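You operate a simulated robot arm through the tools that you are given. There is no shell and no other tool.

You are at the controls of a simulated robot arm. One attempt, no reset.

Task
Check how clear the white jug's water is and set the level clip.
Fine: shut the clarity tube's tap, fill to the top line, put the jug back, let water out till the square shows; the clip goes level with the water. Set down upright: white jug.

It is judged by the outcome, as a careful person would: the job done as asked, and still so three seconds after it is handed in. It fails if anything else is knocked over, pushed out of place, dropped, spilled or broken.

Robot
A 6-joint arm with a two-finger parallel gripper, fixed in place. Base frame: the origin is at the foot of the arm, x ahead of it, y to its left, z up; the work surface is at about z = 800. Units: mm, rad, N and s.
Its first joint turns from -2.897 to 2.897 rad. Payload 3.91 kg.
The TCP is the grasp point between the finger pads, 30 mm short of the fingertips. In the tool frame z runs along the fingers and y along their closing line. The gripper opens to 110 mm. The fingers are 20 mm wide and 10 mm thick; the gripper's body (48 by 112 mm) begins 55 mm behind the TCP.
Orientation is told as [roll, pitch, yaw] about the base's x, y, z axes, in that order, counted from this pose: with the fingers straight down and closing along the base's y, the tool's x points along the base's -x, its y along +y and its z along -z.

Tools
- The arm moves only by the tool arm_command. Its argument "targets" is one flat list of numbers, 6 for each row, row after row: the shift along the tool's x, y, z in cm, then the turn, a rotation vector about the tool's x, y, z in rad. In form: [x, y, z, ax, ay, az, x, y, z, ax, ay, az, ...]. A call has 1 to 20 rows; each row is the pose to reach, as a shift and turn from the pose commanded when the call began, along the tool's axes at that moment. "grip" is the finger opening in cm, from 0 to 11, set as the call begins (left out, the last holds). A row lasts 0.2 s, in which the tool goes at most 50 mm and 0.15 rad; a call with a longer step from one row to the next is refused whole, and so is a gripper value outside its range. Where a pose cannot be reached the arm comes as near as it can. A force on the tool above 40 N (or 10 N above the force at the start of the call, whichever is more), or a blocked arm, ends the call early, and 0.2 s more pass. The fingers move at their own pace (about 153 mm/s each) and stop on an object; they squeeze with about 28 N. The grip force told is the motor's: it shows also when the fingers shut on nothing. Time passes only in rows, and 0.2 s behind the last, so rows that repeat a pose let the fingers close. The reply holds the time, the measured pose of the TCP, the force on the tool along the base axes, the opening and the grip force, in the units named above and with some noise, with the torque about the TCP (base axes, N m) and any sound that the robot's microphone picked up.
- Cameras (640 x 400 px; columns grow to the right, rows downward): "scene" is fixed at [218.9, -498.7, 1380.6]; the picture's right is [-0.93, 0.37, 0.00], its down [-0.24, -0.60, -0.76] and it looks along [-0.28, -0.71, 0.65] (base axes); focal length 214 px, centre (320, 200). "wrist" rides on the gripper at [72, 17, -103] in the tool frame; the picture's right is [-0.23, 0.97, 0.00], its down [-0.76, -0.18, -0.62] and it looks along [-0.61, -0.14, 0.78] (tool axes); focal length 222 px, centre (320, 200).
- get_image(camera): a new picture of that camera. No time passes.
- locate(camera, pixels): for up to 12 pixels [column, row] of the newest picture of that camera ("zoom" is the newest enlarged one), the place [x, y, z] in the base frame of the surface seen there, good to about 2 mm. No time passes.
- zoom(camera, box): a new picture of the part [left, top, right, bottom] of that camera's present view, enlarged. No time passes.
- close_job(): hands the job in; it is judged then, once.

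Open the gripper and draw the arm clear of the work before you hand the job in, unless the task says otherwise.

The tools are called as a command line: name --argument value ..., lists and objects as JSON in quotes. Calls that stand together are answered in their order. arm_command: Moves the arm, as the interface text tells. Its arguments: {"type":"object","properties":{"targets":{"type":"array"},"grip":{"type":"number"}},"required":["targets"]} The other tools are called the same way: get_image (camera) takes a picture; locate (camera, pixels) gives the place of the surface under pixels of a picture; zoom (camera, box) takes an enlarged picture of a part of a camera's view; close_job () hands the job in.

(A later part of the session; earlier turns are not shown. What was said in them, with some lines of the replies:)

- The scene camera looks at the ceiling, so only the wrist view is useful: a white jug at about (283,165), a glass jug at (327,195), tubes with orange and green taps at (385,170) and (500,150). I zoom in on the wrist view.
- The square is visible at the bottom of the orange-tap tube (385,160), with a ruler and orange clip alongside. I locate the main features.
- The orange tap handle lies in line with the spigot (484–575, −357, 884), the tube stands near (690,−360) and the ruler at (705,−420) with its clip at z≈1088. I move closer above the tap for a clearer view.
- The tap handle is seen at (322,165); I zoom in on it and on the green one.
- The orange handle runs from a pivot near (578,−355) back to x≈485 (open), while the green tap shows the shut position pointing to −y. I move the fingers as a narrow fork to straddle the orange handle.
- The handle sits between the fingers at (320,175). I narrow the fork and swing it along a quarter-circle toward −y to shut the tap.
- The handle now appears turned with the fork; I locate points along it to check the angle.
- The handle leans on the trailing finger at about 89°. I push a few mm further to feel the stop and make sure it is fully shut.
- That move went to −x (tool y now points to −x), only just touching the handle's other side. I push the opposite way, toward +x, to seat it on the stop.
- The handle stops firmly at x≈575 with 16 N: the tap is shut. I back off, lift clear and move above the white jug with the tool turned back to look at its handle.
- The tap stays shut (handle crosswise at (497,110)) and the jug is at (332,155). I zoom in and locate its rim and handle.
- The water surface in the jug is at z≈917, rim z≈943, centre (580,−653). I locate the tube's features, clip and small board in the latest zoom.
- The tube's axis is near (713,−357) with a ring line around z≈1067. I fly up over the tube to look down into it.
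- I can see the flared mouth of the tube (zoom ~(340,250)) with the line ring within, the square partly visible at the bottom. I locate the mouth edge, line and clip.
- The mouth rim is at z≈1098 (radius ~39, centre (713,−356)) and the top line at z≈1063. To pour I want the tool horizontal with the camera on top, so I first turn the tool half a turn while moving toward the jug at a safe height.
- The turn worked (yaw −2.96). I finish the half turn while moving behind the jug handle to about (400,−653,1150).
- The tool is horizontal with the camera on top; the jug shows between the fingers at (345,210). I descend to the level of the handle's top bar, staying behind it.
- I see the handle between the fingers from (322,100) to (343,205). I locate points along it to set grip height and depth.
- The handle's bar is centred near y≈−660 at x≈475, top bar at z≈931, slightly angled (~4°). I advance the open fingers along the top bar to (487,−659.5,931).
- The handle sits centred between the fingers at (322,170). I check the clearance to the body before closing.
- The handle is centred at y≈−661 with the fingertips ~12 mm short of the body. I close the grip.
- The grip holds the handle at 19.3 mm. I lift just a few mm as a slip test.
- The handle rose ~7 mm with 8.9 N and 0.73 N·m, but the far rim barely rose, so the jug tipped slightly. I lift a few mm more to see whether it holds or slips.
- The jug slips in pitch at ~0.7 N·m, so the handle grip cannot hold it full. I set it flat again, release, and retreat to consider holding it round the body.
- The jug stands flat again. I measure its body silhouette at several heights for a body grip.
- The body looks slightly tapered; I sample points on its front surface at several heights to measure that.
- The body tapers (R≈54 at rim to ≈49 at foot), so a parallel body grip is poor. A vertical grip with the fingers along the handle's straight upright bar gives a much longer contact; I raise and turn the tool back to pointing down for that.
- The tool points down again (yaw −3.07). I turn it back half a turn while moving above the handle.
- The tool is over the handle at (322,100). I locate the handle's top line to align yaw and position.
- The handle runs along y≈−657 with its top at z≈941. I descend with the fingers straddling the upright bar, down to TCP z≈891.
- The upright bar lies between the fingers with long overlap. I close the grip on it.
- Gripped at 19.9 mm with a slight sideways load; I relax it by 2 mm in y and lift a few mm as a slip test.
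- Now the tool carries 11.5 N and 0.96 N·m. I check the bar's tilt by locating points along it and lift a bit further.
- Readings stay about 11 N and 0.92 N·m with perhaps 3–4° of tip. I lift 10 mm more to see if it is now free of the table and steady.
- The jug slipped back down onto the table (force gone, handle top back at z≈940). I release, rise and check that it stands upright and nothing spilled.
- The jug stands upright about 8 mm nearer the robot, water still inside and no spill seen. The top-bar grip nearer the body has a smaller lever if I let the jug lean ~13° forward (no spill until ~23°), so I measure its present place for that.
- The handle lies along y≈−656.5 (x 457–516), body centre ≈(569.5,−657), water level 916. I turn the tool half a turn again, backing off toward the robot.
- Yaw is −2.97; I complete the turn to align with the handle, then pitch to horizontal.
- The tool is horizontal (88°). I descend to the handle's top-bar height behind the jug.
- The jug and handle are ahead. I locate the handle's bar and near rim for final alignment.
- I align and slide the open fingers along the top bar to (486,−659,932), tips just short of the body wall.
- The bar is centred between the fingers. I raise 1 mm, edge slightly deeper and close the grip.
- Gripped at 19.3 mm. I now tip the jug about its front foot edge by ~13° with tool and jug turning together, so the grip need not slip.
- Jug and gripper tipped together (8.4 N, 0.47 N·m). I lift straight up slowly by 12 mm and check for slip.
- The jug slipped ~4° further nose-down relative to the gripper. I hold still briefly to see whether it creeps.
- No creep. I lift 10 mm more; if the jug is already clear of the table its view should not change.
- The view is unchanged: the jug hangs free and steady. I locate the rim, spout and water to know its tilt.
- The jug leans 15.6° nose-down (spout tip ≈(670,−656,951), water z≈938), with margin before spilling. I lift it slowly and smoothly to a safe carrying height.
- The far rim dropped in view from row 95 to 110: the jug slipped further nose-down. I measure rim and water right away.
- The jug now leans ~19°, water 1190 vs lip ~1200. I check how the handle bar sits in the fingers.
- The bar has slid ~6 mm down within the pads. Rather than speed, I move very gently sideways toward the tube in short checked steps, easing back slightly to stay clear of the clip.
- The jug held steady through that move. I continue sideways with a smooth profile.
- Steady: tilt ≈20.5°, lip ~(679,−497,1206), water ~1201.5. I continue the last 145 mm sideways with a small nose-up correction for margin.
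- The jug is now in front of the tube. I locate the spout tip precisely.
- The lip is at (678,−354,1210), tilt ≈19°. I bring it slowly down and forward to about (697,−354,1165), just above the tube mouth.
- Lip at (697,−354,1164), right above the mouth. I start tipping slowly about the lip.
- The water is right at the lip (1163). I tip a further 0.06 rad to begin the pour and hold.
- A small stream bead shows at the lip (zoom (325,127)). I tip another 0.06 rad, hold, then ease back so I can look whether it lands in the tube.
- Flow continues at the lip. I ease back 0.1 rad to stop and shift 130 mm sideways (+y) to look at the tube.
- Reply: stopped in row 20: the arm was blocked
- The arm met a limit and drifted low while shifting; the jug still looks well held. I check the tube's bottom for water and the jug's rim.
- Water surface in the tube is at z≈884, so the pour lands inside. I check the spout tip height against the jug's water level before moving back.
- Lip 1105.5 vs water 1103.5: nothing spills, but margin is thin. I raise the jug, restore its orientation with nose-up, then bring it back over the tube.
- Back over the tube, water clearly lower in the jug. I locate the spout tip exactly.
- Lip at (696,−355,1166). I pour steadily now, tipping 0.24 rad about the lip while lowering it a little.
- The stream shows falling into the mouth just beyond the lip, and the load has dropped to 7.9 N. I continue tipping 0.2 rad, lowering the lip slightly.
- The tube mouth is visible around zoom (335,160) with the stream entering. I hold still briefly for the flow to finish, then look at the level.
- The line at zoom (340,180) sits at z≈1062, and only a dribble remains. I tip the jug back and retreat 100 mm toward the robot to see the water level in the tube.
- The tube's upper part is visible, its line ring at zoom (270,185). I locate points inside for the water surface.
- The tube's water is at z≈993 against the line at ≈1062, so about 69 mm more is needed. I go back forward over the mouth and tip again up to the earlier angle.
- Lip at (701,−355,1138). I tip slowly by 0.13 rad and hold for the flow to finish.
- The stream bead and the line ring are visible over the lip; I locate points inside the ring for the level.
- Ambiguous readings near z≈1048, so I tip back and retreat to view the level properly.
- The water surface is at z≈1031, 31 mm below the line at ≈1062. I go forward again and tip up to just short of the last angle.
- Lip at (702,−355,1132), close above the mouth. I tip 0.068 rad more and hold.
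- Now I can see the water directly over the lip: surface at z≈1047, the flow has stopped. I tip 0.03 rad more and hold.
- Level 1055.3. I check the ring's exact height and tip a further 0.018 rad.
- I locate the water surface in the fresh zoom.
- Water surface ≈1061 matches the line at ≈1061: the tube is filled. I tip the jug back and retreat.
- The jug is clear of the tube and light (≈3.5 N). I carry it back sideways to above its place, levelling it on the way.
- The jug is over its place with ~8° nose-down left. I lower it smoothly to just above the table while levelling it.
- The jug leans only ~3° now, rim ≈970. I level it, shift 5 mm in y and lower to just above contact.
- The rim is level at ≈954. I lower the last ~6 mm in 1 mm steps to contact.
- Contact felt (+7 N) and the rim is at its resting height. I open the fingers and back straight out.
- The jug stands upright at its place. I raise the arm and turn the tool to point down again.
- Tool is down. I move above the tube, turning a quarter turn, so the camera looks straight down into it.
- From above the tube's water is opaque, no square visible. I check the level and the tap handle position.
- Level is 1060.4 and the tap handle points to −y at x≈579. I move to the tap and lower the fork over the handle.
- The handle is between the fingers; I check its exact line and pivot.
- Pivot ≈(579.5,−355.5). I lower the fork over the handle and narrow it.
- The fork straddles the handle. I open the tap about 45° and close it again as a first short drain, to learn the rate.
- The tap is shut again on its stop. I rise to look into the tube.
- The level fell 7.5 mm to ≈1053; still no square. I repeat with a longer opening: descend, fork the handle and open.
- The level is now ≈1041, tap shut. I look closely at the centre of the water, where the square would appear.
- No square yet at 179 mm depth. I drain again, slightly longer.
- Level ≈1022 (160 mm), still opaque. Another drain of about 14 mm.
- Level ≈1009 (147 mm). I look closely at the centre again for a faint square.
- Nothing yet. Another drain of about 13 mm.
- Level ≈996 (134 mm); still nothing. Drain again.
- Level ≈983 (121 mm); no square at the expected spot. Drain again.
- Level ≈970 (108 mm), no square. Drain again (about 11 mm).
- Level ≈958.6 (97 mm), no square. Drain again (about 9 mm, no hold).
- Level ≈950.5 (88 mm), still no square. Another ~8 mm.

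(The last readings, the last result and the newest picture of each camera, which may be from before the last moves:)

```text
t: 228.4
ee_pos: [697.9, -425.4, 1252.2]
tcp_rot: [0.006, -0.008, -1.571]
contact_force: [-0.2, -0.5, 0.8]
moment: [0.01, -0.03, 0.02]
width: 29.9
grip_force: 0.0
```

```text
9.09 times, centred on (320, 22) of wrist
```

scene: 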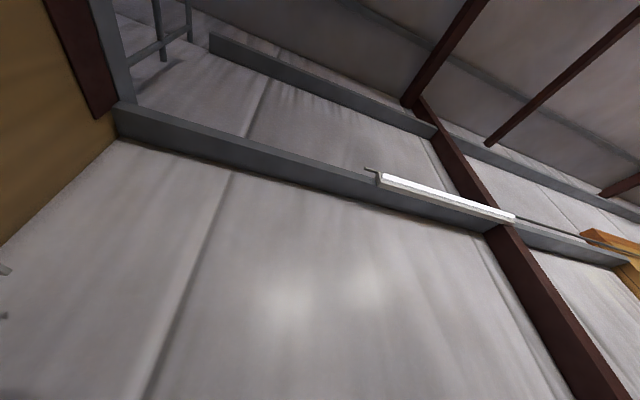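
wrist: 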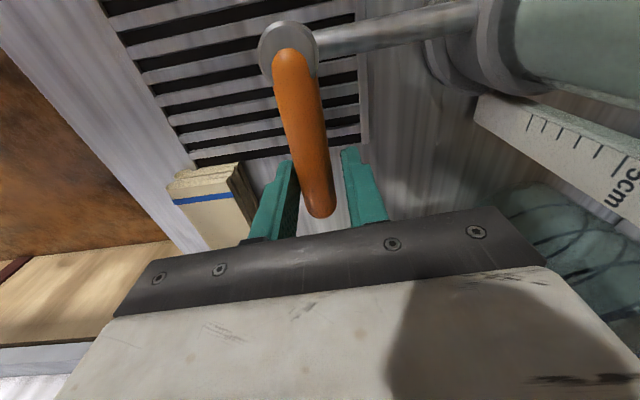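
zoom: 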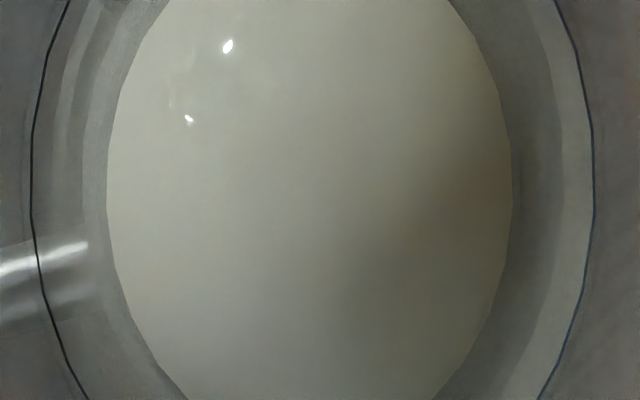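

Level ≈942 (80 mm). Another ~8 mm.

arm_command --targets '[0.2, -4, 0, 0, 0, 0, 0.4, -8, 0.5, 0, 0, 0, 0.68, -11.8, 3, 0, 0, 0, 0.68, -11.8, 7.5, 0, 0, 0, 0.68, -11.8, 12, 0, 0, 0, 0.68, -11.8, 16.5, 0, 0, 0, 0.68, -11.8, 21, 0, 0, 0, 0.68, -11.8, 25.5, 0, 0, 0, 0.68, -11.8, 30, 0, 0, 0, 0.68, -11.8, 34, 0, 0, 0, 0.68, -11.8, 36.5, 0, 0, 0, 0.75, -12.73, 36.5, 0, 0, 0.148, 0.954, -13.638, 36.5, 0, 0, 0.296, 1.291, -14.506, 36.5, 0, 0, 0.444, 1.751, -15.315, 36.5, 0, 0, 0.592, 2.328, -16.048, 36.5, 0, 0, 0.74, 3.005, -16.687, 36.5, 0, 0, 0.888]' --grip 3

arm_command --targets '[0.065, 0.904, 0, 0, 0, -0.144, 0.26, 1.789, 0, 0, 0, -0.288, 0.579, 2.637, 0, 0, 0, -0.432, 1.016, 3.431, 0, 0, 0, -0.576, 1.563, 4.154, 0, 0, 0, -0.72, 2.208, 4.79, 0, 0, 0, -0.864, 2.936, 5.329, 0, 0, 0, -1.008, 2.535, 5.05, -0.8, 0, 0, -0.93, 2.33, 4.89, -5, 0, 0, -0.888, 2.33, 4.89, -9.8, 0, 0, -0.888, 2.33, 4.89, -14.6, 0, 0, -0.888, 2.33, 4.89, -19.4, 0, 0, -0.888, 2.33, 4.89, -24.2, 0, 0, -0.888, 2.33, 4.89, -29, 0, 0, -0.888, 4.5, 6.9, -33, 0, 0, -0.888, 7.2, 9.4, -35.5, 0, 0, -0.888, 9.6, 11.5, -36.5, 0, 0, -0.888, 11.05, 12.87, -36.5, 0, 0, -0.888]'

zoom --camera "wrist" --box '[280, 0, 360, 80]'

locate --camera "zoom" --pixels '[[320, 100], [250, 150], [400, 150], [320, 200], [320, 60]]'

zoom --camera "wrist" --box '[298, 0, 342, 44]'

```text
t: 232.0
ee_pos: [531.3, -397.9, 886.5]
tcp_rot: [0.009, -0.002, -2.463]
contact_force: [0.2, 0.1, 0.3]
moment: [0.0, 0.01, 0.0]
width: 30.1
grip_force: 0.0
```

```text
t: 235.8
ee_pos: [696.4, -425.9, 1252.4]
tcp_rot: [0.005, -0.008, -1.571]
contact_force: [-0.4, 0.3, -0.2]
moment: [-0.05, -0.05, 0.03]
width: 30.2
grip_force: 0.1
```

```text
5.00 times, centred on (320, 40) of wrist
```

zoom: 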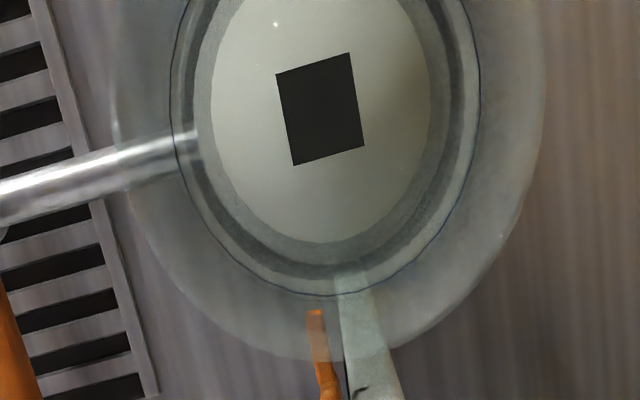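

```text
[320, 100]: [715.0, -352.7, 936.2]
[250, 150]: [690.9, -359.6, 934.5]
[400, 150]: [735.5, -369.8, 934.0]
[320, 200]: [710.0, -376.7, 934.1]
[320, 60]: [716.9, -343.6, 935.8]
```

```text
9.09 times, centred on (320, 22) of wrist
```

zoom: 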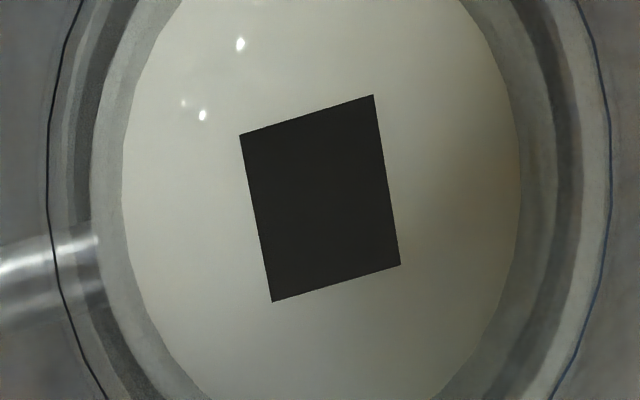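

The square now shows clearly, with the water at z≈934.8 and the tap shut. Next I turn the tool and go horizontal to take hold of the clip's knob.

arm_command --targets '[0.05, -1.24, 0.65, 0, 0, 0.143, 0.1, -2.5, 1.3, 0, 0, 0.286, 0.15, -3.7, 1.95, 0, 0, 0.429, 0.2, -4.95, 2.6, 0, 0, 0.572, 0.25, -6.2, 3.3, 0, 0, 0.715, 0.3, -7.4, 3.9, 0, 0, 0.858, 0.35, -8.65, 4.6, 0, 0, 1.0, 0.4, -9.9, 5.2, 0, 0, 1.14, 0.45, -11.1, 5.9, 0, 0, 1.28, 0.5, -12.4, 6.5, 0, 0, 1.42, 0.5, -13.6, 7.2, 0, 0, 1.566]' --grip 5

get_image --camera "wrist"

arm_command --targets '[0, 0, 0, 0, 0.14, 0, 0, 0, 0, 0, 0.28, 0, 0, 0, 0, 0, 0.42, 0, 0, 0, 0, 0, 0.56, 0, 0, 0, 0, 0, 0.7, 0, 0, 0, 0, 0, 0.84, 0, 0, 0, 0, 0, 0.98, 0, 0, 0, 0, 0, 1.12, 0, 0, 0, 0, 0, 1.26, 0, 0, 0, 0, 0, 1.38, 0]'

get_image --camera "wrist"

```text
t: 238.2
ee_pos: [562.3, -421.3, 1179.7]
tcp_rot: [0.006, 0.004, -3.139]
contact_force: [-0.3, 0.0, 0.5]
moment: [-0.03, 0.0, 0.05]
width: 50.1
grip_force: 0.1
```

```text
taken
```

wrist: 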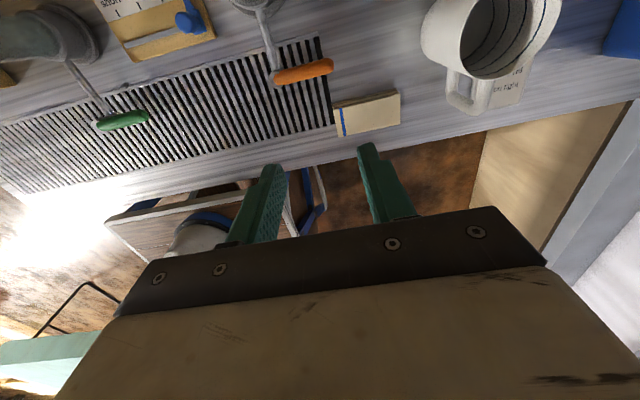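

```text
t: 240.4
ee_pos: [562.9, -421.3, 1180.6]
tcp_rot: [0.042, 1.386, -3.094]
contact_force: [0.2, -0.5, -0.3]
moment: [0.0, 0.03, 0.01]
width: 50.1
grip_force: 0.0
```

```text
taken
```

wrist: 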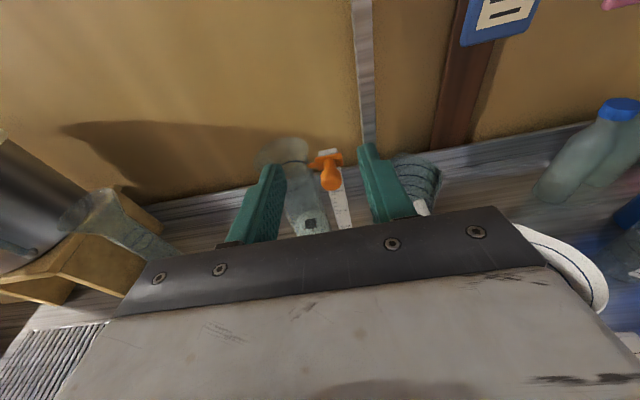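

The tap is shut and the clip's knob appears at (330,172) ahead between the fingers. I zoom and measure the clip.

zoom --camera "wrist" --box '[280, 130, 370, 240]'

locate --camera "wrist" --pixels '[[331, 180], [331, 187], [324, 178], [338, 178], [328, 163], [314, 163], [330, 172], [341, 160], [328, 155], [335, 205]]'

```text
3.64 times, centred on (325, 185) of wrist
```

zoom: 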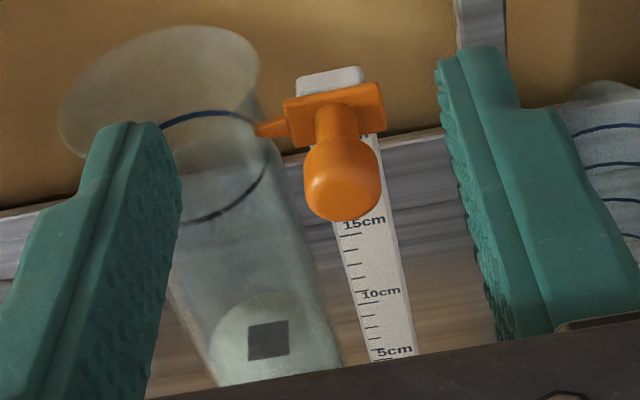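

```text
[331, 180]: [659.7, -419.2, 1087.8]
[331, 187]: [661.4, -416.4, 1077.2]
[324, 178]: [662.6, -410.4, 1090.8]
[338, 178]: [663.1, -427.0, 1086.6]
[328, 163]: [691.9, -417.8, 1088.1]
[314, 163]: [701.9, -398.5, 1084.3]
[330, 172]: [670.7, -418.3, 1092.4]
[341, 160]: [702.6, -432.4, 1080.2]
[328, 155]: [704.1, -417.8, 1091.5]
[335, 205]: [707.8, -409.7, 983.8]
```

Knob centre ≈(665,−418.5,1081), plate at x≈697. I lower in front of it and move the open fingers around the knob.

arm_command --targets '[-3.2, -0.1, 1.0, 0, 0, 0, -6.4, -0.2, 2.0, 0, 0, 0, -9.5, -0.25, 3.0, 0, 0, 0, -9.1, -0.25, 5.5, 0, 0, 0, -8.7, -0.25, 8, 0, 0, 0, -8.35, -0.25, 9.5, 0, 0, 0, -8.15, -0.25, 10.58, 0, 0, 0]'

get_image --camera "wrist"

zoom --camera "wrist" --box '[250, 90, 390, 240]'

locate --camera "zoom" --pixels '[[320, 250], [300, 250], [345, 250], [320, 200], [320, 290], [320, 170]]'

```text
t: 242.0
ee_pos: [649.6, -418.4, 1079.5]
tcp_rot: [0.038, 1.383, -3.098]
contact_force: [-0.4, -0.1, 0.3]
moment: [0.02, 0.02, -0.03]
width: 50.1
grip_force: 0.1
```

```text
taken
```

wrist: 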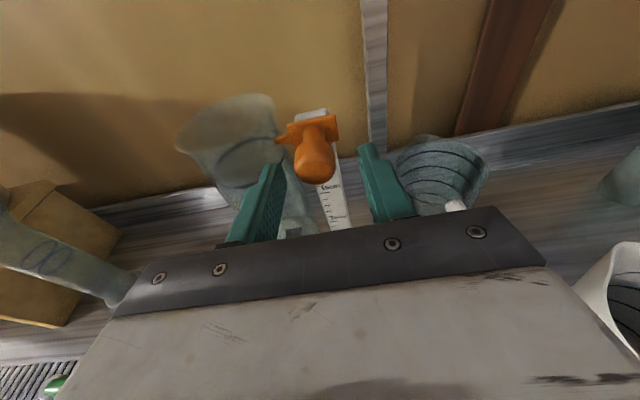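

```text
2.67 times, centred on (320, 165) of wrist
```

zoom: 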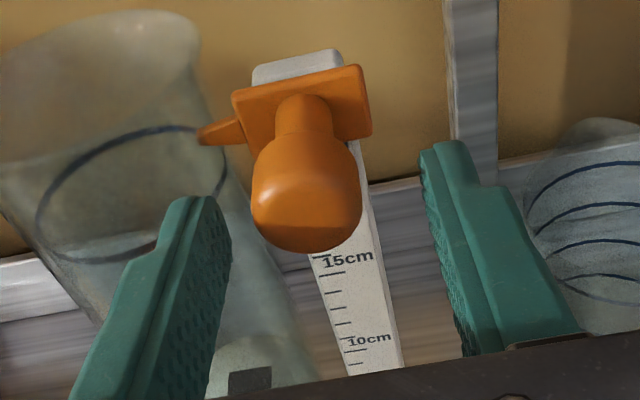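

```text
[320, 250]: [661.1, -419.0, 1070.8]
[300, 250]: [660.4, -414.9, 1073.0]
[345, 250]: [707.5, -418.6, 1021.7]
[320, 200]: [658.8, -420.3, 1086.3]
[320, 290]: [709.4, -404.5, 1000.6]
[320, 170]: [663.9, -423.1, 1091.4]
```

The knob spans z≈1069–1092, centred y≈−419. I nudge forward and up to centre on it, then close the fingers.

arm_command --targets '[0.25, 0.03, 0.25, 0, 0, 0, 0.5, 0.05, 0.5, 0, 0, 0]'

arm_command --targets '[0, 0, 0, 0, 0, 0, 0, 0, 0, 0, 0, 0, 0, 0, 0, 0, 0, 0, 0, 0, 0, 0, 0, 0]' --grip 0

zoom --camera "wrist" --box '[250, 90, 390, 240]'

```text
t: 242.6
ee_pos: [656.7, -419.5, 1085.0]
tcp_rot: [0.039, 1.384, -3.098]
contact_force: [0.1, -0.8, 0.0]
moment: [0.01, 0.0, 0.0]
width: 50.3
grip_force: 0.1
```

```text
t: 243.6
ee_pos: [656.2, -416.1, 1085.1]
tcp_rot: [0.04, 1.382, -3.093]
contact_force: [3.9, 32.0, -1.2]
moment: [0.28, -0.19, 0.15]
width: 25.7
grip_force: 44.7
```

```text
2.67 times, centred on (320, 165) of wrist
```

zoom: 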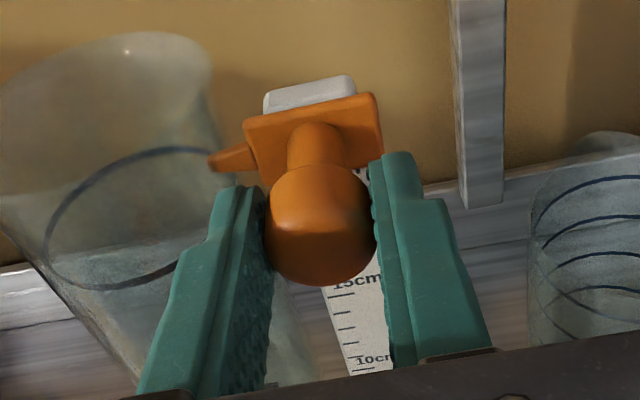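

One finger presses harder (32 N sideways), so the gripper sits ~3 mm off centre. I shift +y a few mm to relieve it.

arm_command --targets '[0, -0.1, 0, 0, 0, 0, 0, -0.2, 0, 0, 0, 0, 0, -0.3, 0, 0, 0, 0, 0, -0.3, 0, 0, 0, 0]'

```text
t: 244.6
ee_pos: [655.9, -416.0, 1084.7]
tcp_rot: [0.048, 1.385, -3.092]
contact_force: [5.1, 11.0, 1.5]
moment: [-0.15, 0.9, -0.22]
width: 26.0
grip_force: 45.5
```

Side force fell to 11 N. I shift 1 mm more and begin sliding the clip down 20 mm.

arm_command --targets '[0, -0.1, 0, 0, 0, 0, -0.3, -0.1, 0.055, 0, 0, 0, -0.7, -0.1, 0.13, 0, 0, 0, -1.2, -0.1, 0.22, 0, 0, 0, -1.7, -0.1, 0.31, 0, 0, 0, -1.97, -0.1, 0.37, 0, 0, 0]'

get_image --camera "wrist"

zoom --camera "wrist" --box '[250, 90, 390, 240]'

```text
t: 246.0
ee_pos: [656.4, -417.5, 1063.4]
tcp_rot: [0.037, 1.384, -3.103]
contact_force: [11.7, -19.1, 2.2]
moment: [-0.2, -0.61, -0.42]
width: 25.8
grip_force: 44.6
```

```text
taken
```

wrist: 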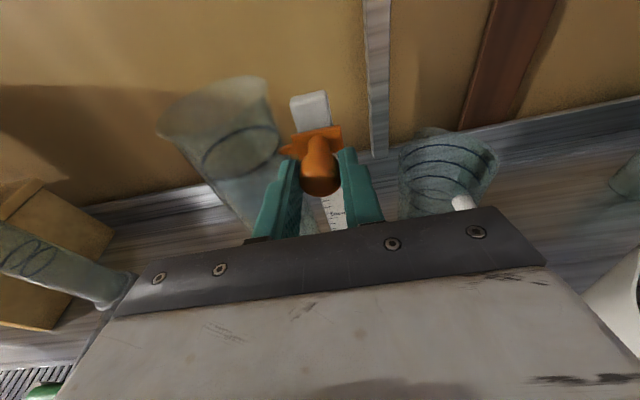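

```text
2.67 times, centred on (320, 165) of wrist
```

zoom: 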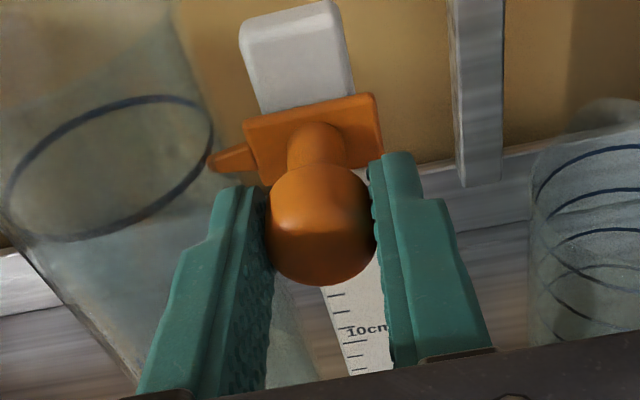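

The clip slides with the gripper. I relieve the side load and slide it down a further ~110 mm.

arm_command --targets '[0, 0.15, 0, 0, 0, 0, -0.5, 0.15, 0.09, 0, 0, 0, -1.4, 0.15, 0.26, 0, 0, 0, -2.4, 0.15, 0.45, 0, 0, 0, -3.4, 0.15, 0.64, 0, 0, 0, -4.4, 0.15, 0.82, 0, 0, 0, -5.4, 0.15, 1.01, 0, 0, 0, -6.4, 0.15, 1.2, 0, 0, 0, -7.4, 0.15, 1.39, 0, 0, 0, -8.4, 0.15, 1.57, 0, 0, 0, -9.4, 0.15, 1.76, 0, 0, 0, -10.2, 0.15, 1.91, 0, 0, 0, -10.8, 0.15, 2.02, 0, 0, 0]'

get_image --camera "wrist"

zoom --camera "wrist" --box '[230, 90, 390, 240]'

```text
t: 248.8
ee_pos: [655.6, -416.2, 954.8]
tcp_rot: [0.033, 1.383, -3.1]
contact_force: [-16.1, 15.3, -1.7]
moment: [0.13, -0.45, 0.11]
width: 25.8
grip_force: 45.0
```

```text
taken
```

wrist: 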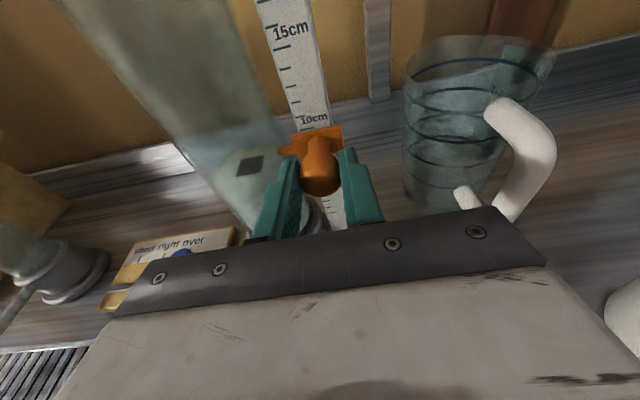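

```text
2.67 times, centred on (310, 165) of wrist
```

zoom: 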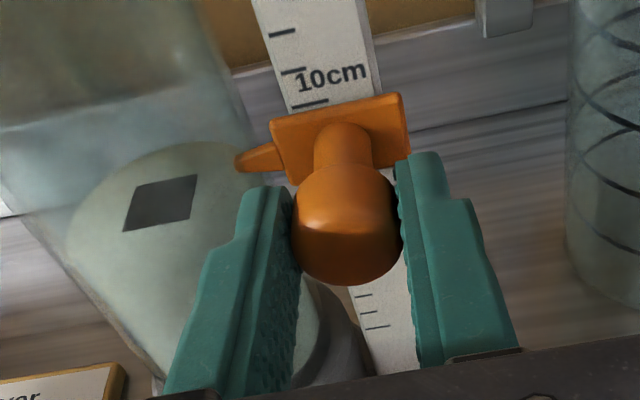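

The clip is now near the 9–10 cm mark. I locate the pointer and the water surface for the last few mm.

locate --camera "zoom" --pixels '[[245, 160], [260, 155], [270, 165], [258, 167], [160, 200], [110, 240], [200, 250], [180, 155], [345, 110], [300, 125], [345, 180], [345, 280]]'

zoom --camera "wrist" --box '[270, 110, 340, 170]'

```text
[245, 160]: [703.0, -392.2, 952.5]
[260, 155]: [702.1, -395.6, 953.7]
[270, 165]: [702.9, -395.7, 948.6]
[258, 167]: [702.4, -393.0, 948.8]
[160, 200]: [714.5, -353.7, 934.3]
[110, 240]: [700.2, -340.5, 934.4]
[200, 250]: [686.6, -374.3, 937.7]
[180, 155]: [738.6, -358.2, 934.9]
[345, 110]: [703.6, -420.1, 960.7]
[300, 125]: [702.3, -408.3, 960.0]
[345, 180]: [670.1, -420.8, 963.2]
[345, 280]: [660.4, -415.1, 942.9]
```

```text
6.67 times, centred on (305, 140) of wrist
```

zoom: 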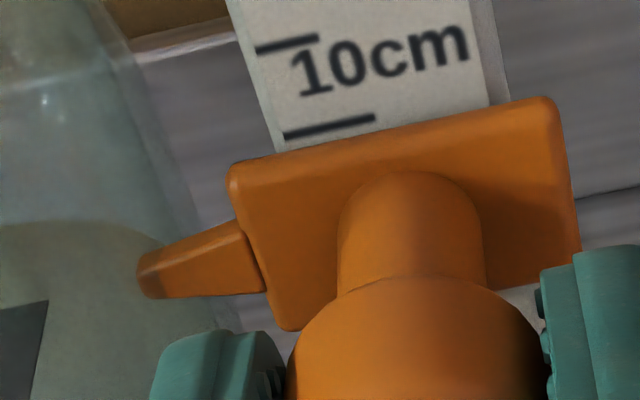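

I measure the pointer's tip edges precisely.

locate --camera "zoom" --pixels '[[145, 260], [150, 275], [155, 293], [190, 245], [195, 268], [200, 292], [235, 230], [245, 255], [255, 285], [240, 170], [290, 325], [545, 105]]'

```text
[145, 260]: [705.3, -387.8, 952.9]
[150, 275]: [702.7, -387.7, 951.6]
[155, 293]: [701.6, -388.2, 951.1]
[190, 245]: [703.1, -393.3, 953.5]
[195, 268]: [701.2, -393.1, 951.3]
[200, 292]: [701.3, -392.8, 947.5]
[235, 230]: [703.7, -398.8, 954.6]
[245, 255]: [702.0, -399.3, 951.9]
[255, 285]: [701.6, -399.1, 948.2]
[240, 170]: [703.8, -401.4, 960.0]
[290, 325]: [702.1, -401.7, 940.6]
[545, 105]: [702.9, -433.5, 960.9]
```

Plate spans z 940.6–960.5 (centre ≈950.5), water ≈934.6. I slide the clip down 16 mm more, easing the side loads.

arm_command --targets '[-0.1, -0.1, -0.08, 0, 0, 0, -0.5, -0.1, 0.0, 0, 0, 0, -0.95, -0.1, 0.08, 0, 0, 0, -1.35, -0.1, 0.15, 0, 0, 0, -1.57, -0.1, 0.19, 0, 0, 0, -1.57, -0.1, 0.19, 0, 0, 0]'

get_image --camera "wrist"

zoom --camera "wrist" --box '[270, 110, 340, 170]'

locate --camera "zoom" --pixels '[[145, 260], [150, 275], [190, 245], [195, 268], [200, 292], [235, 230], [245, 255], [255, 285], [240, 170], [290, 325], [545, 105], [60, 260]]'

```text
t: 250.2
ee_pos: [655.6, -415.3, 939.8]
tcp_rot: [0.043, 1.385, -3.094]
contact_force: [15.5, -0.4, 1.0]
moment: [-0.02, -0.26, -0.42]
width: 25.6
grip_force: 45.2
```

```text
taken
```

wrist: 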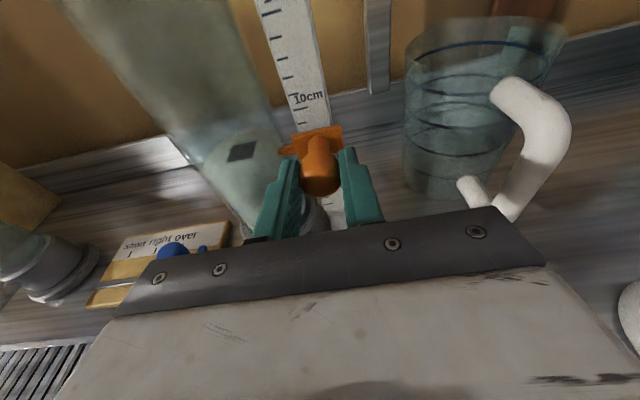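

```text
6.67 times, centred on (305, 140) of wrist
```

zoom: 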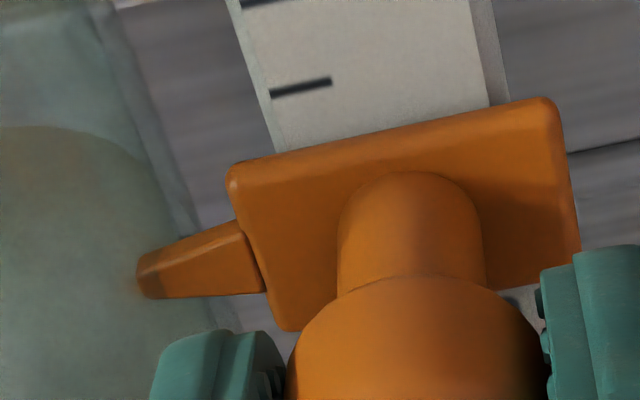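

```text
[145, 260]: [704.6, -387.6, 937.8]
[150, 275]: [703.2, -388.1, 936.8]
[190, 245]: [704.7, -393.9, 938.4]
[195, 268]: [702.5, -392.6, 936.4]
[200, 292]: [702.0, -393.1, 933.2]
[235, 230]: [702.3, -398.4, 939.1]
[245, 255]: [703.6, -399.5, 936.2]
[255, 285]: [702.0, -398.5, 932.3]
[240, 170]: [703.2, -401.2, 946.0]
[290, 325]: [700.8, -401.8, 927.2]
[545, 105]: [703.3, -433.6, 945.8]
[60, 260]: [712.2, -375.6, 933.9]
```

Pointer centre ≈935.8 against water ≈934.6. I lower it ~1.3 mm more.

arm_command --targets '[-0.07, 0, 0.01, 0, 0, 0, -0.14, 0, 0.02, 0, 0, 0, -0.14, 0, 0.02, 0, 0, 0]'

zoom --camera "wrist" --box '[270, 110, 340, 170]'

locate --camera "zoom" --pixels '[[190, 245], [195, 268], [200, 292], [235, 230], [245, 255], [255, 285], [240, 170], [290, 325], [545, 105], [60, 260], [30, 200], [60, 330]]'

```text
t: 251.0
ee_pos: [655.2, -416.0, 938.1]
tcp_rot: [0.042, 1.385, -3.095]
contact_force: [20.5, -0.6, 1.0]
moment: [-0.08, -1.0, -0.33]
width: 25.9
grip_force: 45.1
```

```text
6.67 times, centred on (305, 140) of wrist
```

zoom: 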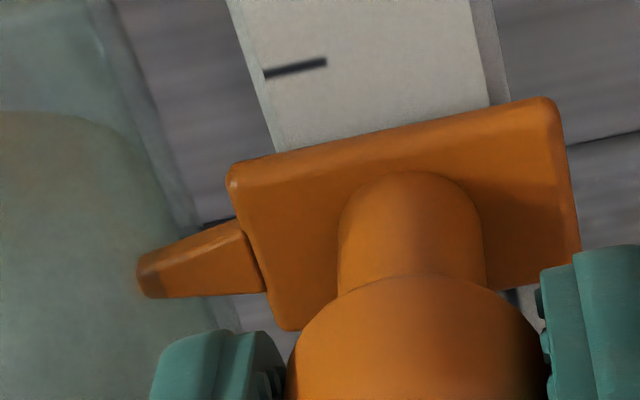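

```text
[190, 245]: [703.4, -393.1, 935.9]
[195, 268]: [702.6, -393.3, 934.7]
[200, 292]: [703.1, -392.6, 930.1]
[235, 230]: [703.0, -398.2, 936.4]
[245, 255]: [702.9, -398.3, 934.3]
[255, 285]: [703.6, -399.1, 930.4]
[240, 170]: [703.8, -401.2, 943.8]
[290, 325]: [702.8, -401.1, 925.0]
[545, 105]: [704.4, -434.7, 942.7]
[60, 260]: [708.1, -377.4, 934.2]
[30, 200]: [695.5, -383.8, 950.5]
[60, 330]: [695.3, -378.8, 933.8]
```

The pointer is now centred ≈934, level with the water (934.5). I relieve the axial load and open the fingers.

arm_command --targets '[0.03, 0, 0.15, 0, 0, 0, 0.03, 0, 0.15, 0, 0, 0]'

arm_command --targets '[0, 0, 0, 0, 0, 0, 0, 0, 0, 0, 0, 0, 0, 0, 0, 0, 0, 0]' --grip 5

zoom --camera "wrist" --box '[250, 100, 350, 190]'

locate --camera "zoom" --pixels '[[240, 190], [245, 210], [280, 160], [470, 120], [300, 240], [350, 330], [350, 230], [150, 220], [170, 250], [270, 190]]'

```text
t: 251.6
ee_pos: [656.0, -416.7, 936.6]
tcp_rot: [0.036, 1.384, -3.099]
contact_force: [10.8, 5.8, 1.6]
moment: [-0.06, -0.79, -0.18]
width: 25.7
grip_force: 45.1
```

```text
t: 252.4
ee_pos: [656.4, -417.1, 936.5]
tcp_rot: [0.04, 1.385, -3.099]
contact_force: [-0.1, 0.2, 0.4]
moment: [-0.02, 0.0, -0.01]
width: 49.9
grip_force: 0.0
```

```text
4.44 times, centred on (300, 145) of wrist
```

zoom: 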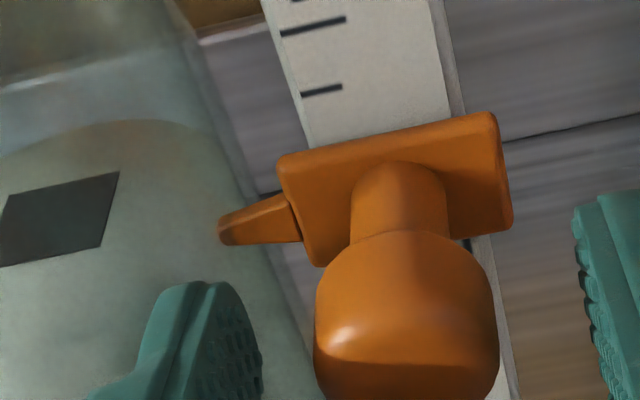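

```text
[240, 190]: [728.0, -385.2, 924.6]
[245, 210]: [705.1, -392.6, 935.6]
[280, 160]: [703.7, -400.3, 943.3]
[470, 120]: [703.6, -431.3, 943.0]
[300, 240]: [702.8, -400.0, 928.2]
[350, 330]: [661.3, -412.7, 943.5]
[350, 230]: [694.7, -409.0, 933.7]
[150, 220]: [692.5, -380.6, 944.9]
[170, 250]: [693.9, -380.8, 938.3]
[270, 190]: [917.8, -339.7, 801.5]
```

The clip stays in place after release. I refine the measurements of the pointer and the water level.

locate --camera "zoom" --pixels '[[225, 222], [230, 235], [260, 205], [262, 222], [262, 240], [285, 198], [290, 220], [292, 238], [320, 262], [60, 225], [90, 290], [150, 140]]'

```text
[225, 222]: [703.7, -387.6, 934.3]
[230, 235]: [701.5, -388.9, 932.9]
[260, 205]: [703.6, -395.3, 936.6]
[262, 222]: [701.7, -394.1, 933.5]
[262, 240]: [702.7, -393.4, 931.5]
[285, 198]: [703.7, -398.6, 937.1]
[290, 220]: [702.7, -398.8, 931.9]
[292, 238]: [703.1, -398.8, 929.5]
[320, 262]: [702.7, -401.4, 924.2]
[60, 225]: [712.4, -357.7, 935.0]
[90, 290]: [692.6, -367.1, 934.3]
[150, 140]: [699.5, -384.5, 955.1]
```

Pointer centre ≈933.5 vs water ≈934.6: level within about 1 mm. I withdraw the arm backward and up.

arm_command --targets '[0, 0, -1.5, 0, 0, 0, 0, 0, -4.5, 0, 0, 0, 0.5, 0, -8.5, 0, 0, 0, 3, 0, -12, 0, 0, 0, 7, 0, -14, 0, 0, 0, 11.5, 0, -15, 0, 0, 0, 16, 0, -15.5, 0, 0, 0, 20.5, 0, -16, 0, 0, 0, 25, 0, -16, 0, 0, 0]'

get_image --camera "wrist"

zoom --camera "wrist" --box '[240, 100, 400, 240]'

```text
t: 254.4
ee_pos: [546.9, -415.5, 1212.4]
tcp_rot: [0.034, 1.384, -3.104]
contact_force: [0.2, -0.2, 1.2]
moment: [0.0, 0.0, 0.02]
width: 50.3
grip_force: 0.1
```

```text
taken
```

wrist: 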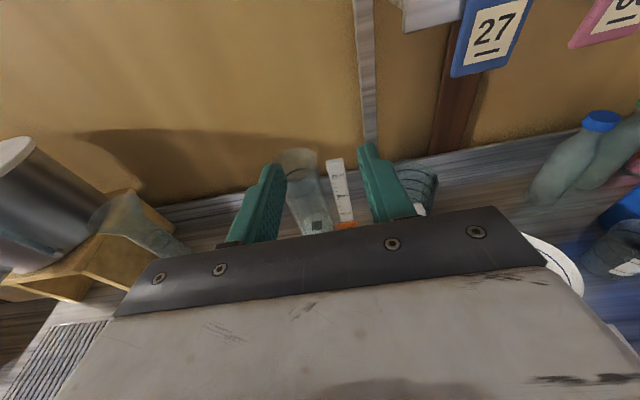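

```text
2.86 times, centred on (320, 170) of wrist
```

zoom: 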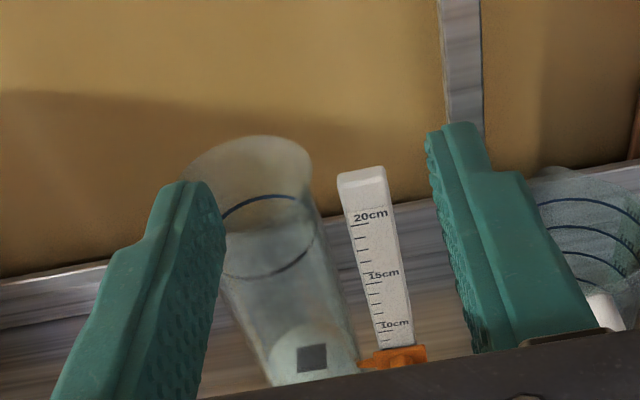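

Everything looks in order. I withdraw further for an overall check of jug, tap, level and clip.

arm_command --targets '[0.3, 0, -4.1, 0, 0, 0, 0.6, 0, -8.2, 0, 0, 0, 0.9, 0, -12.3, 0, 0, 0, 1.2, 0, -16.4, 0, 0, 0, 1.5, 0, -20, 0, 0, 0, 1.5, 0, -20, 0, -0.12, 0, 1.5, 0, -20, 0, -0.24, 0, 1.5, 0, -20, 0, -0.36, 0]'

get_image --camera "wrist"

zoom --camera "wrist" --box '[200, 80, 520, 240]'

```text
t: 256.2
ee_pos: [351.4, -414.9, 1262.6]
tcp_rot: [0.015, 1.022, -3.124]
contact_force: [0.3, -0.5, 0.3]
moment: [0.01, -0.01, -0.01]
width: 50.0
grip_force: 0.0
```

```text
taken
```

wrist: 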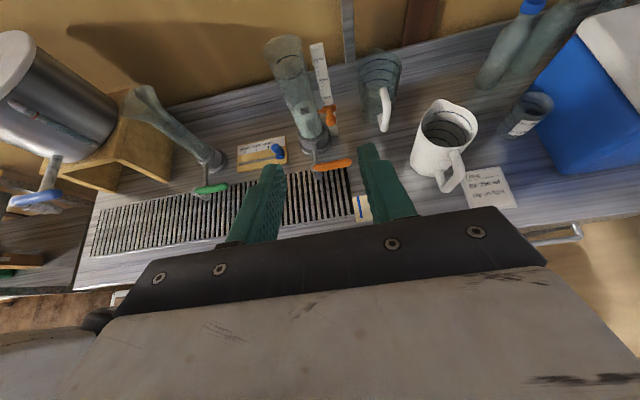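

```text
2.00 times, centred on (360, 160) of wrist
```

zoom: 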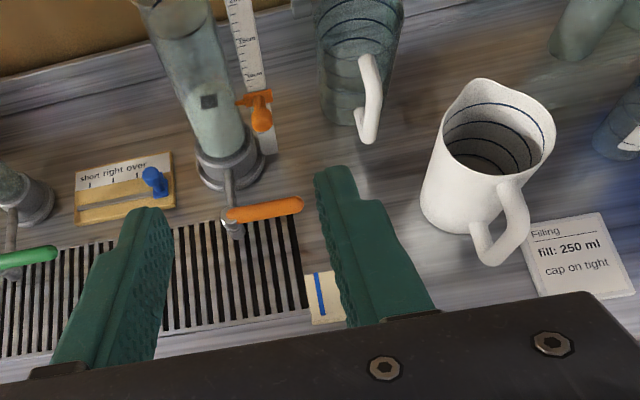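

The jug stands upright in its place, the tap is shut, clip and square visible. One last check that the level is unchanged.

locate --camera "zoom" --pixels '[[208, 101], [195, 110], [222, 108], [262, 98], [248, 100], [490, 155], [215, 120]]'

```text
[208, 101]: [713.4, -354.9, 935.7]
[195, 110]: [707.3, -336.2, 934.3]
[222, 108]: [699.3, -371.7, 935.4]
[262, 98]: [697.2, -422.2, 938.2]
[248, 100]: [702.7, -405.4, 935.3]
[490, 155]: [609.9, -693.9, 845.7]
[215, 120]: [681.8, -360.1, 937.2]
```

The water holds at z≈934.5, the clip sits level with it, the gripper is open and the arm is clear. I hand the job in.

close_job

```text
The job is handed in.
```

The clarity check is done and handed in. The square at the bottom of the tube came into view at a water depth of about 73 mm, and the clip is set level with that water, within about 1 mm.

- **Fill:** I shut the orange tap and filled the tube from the white jug to the top line. The water surface read 1061 mm, the same height as the line.
- **Drain:** I let water out in steps. The square was still hidden at about 80 mm depth and fully visible at 73 mm, so the true point lies somewhere between those two. I may have let out up to about 7 mm more than needed.
- **End state:** The tap is shut and the level was holding at the last check. The white jug stands upright where it started, give or take a few millimetres, with its handle toward the robot. The gripper is open and the arm is clear.

While I was finding a grip that would hold the full jug, it slipped a few millimetres back onto the table and moved about 8 mm. I saw no spill then or during pouring, and nothing else was moved.
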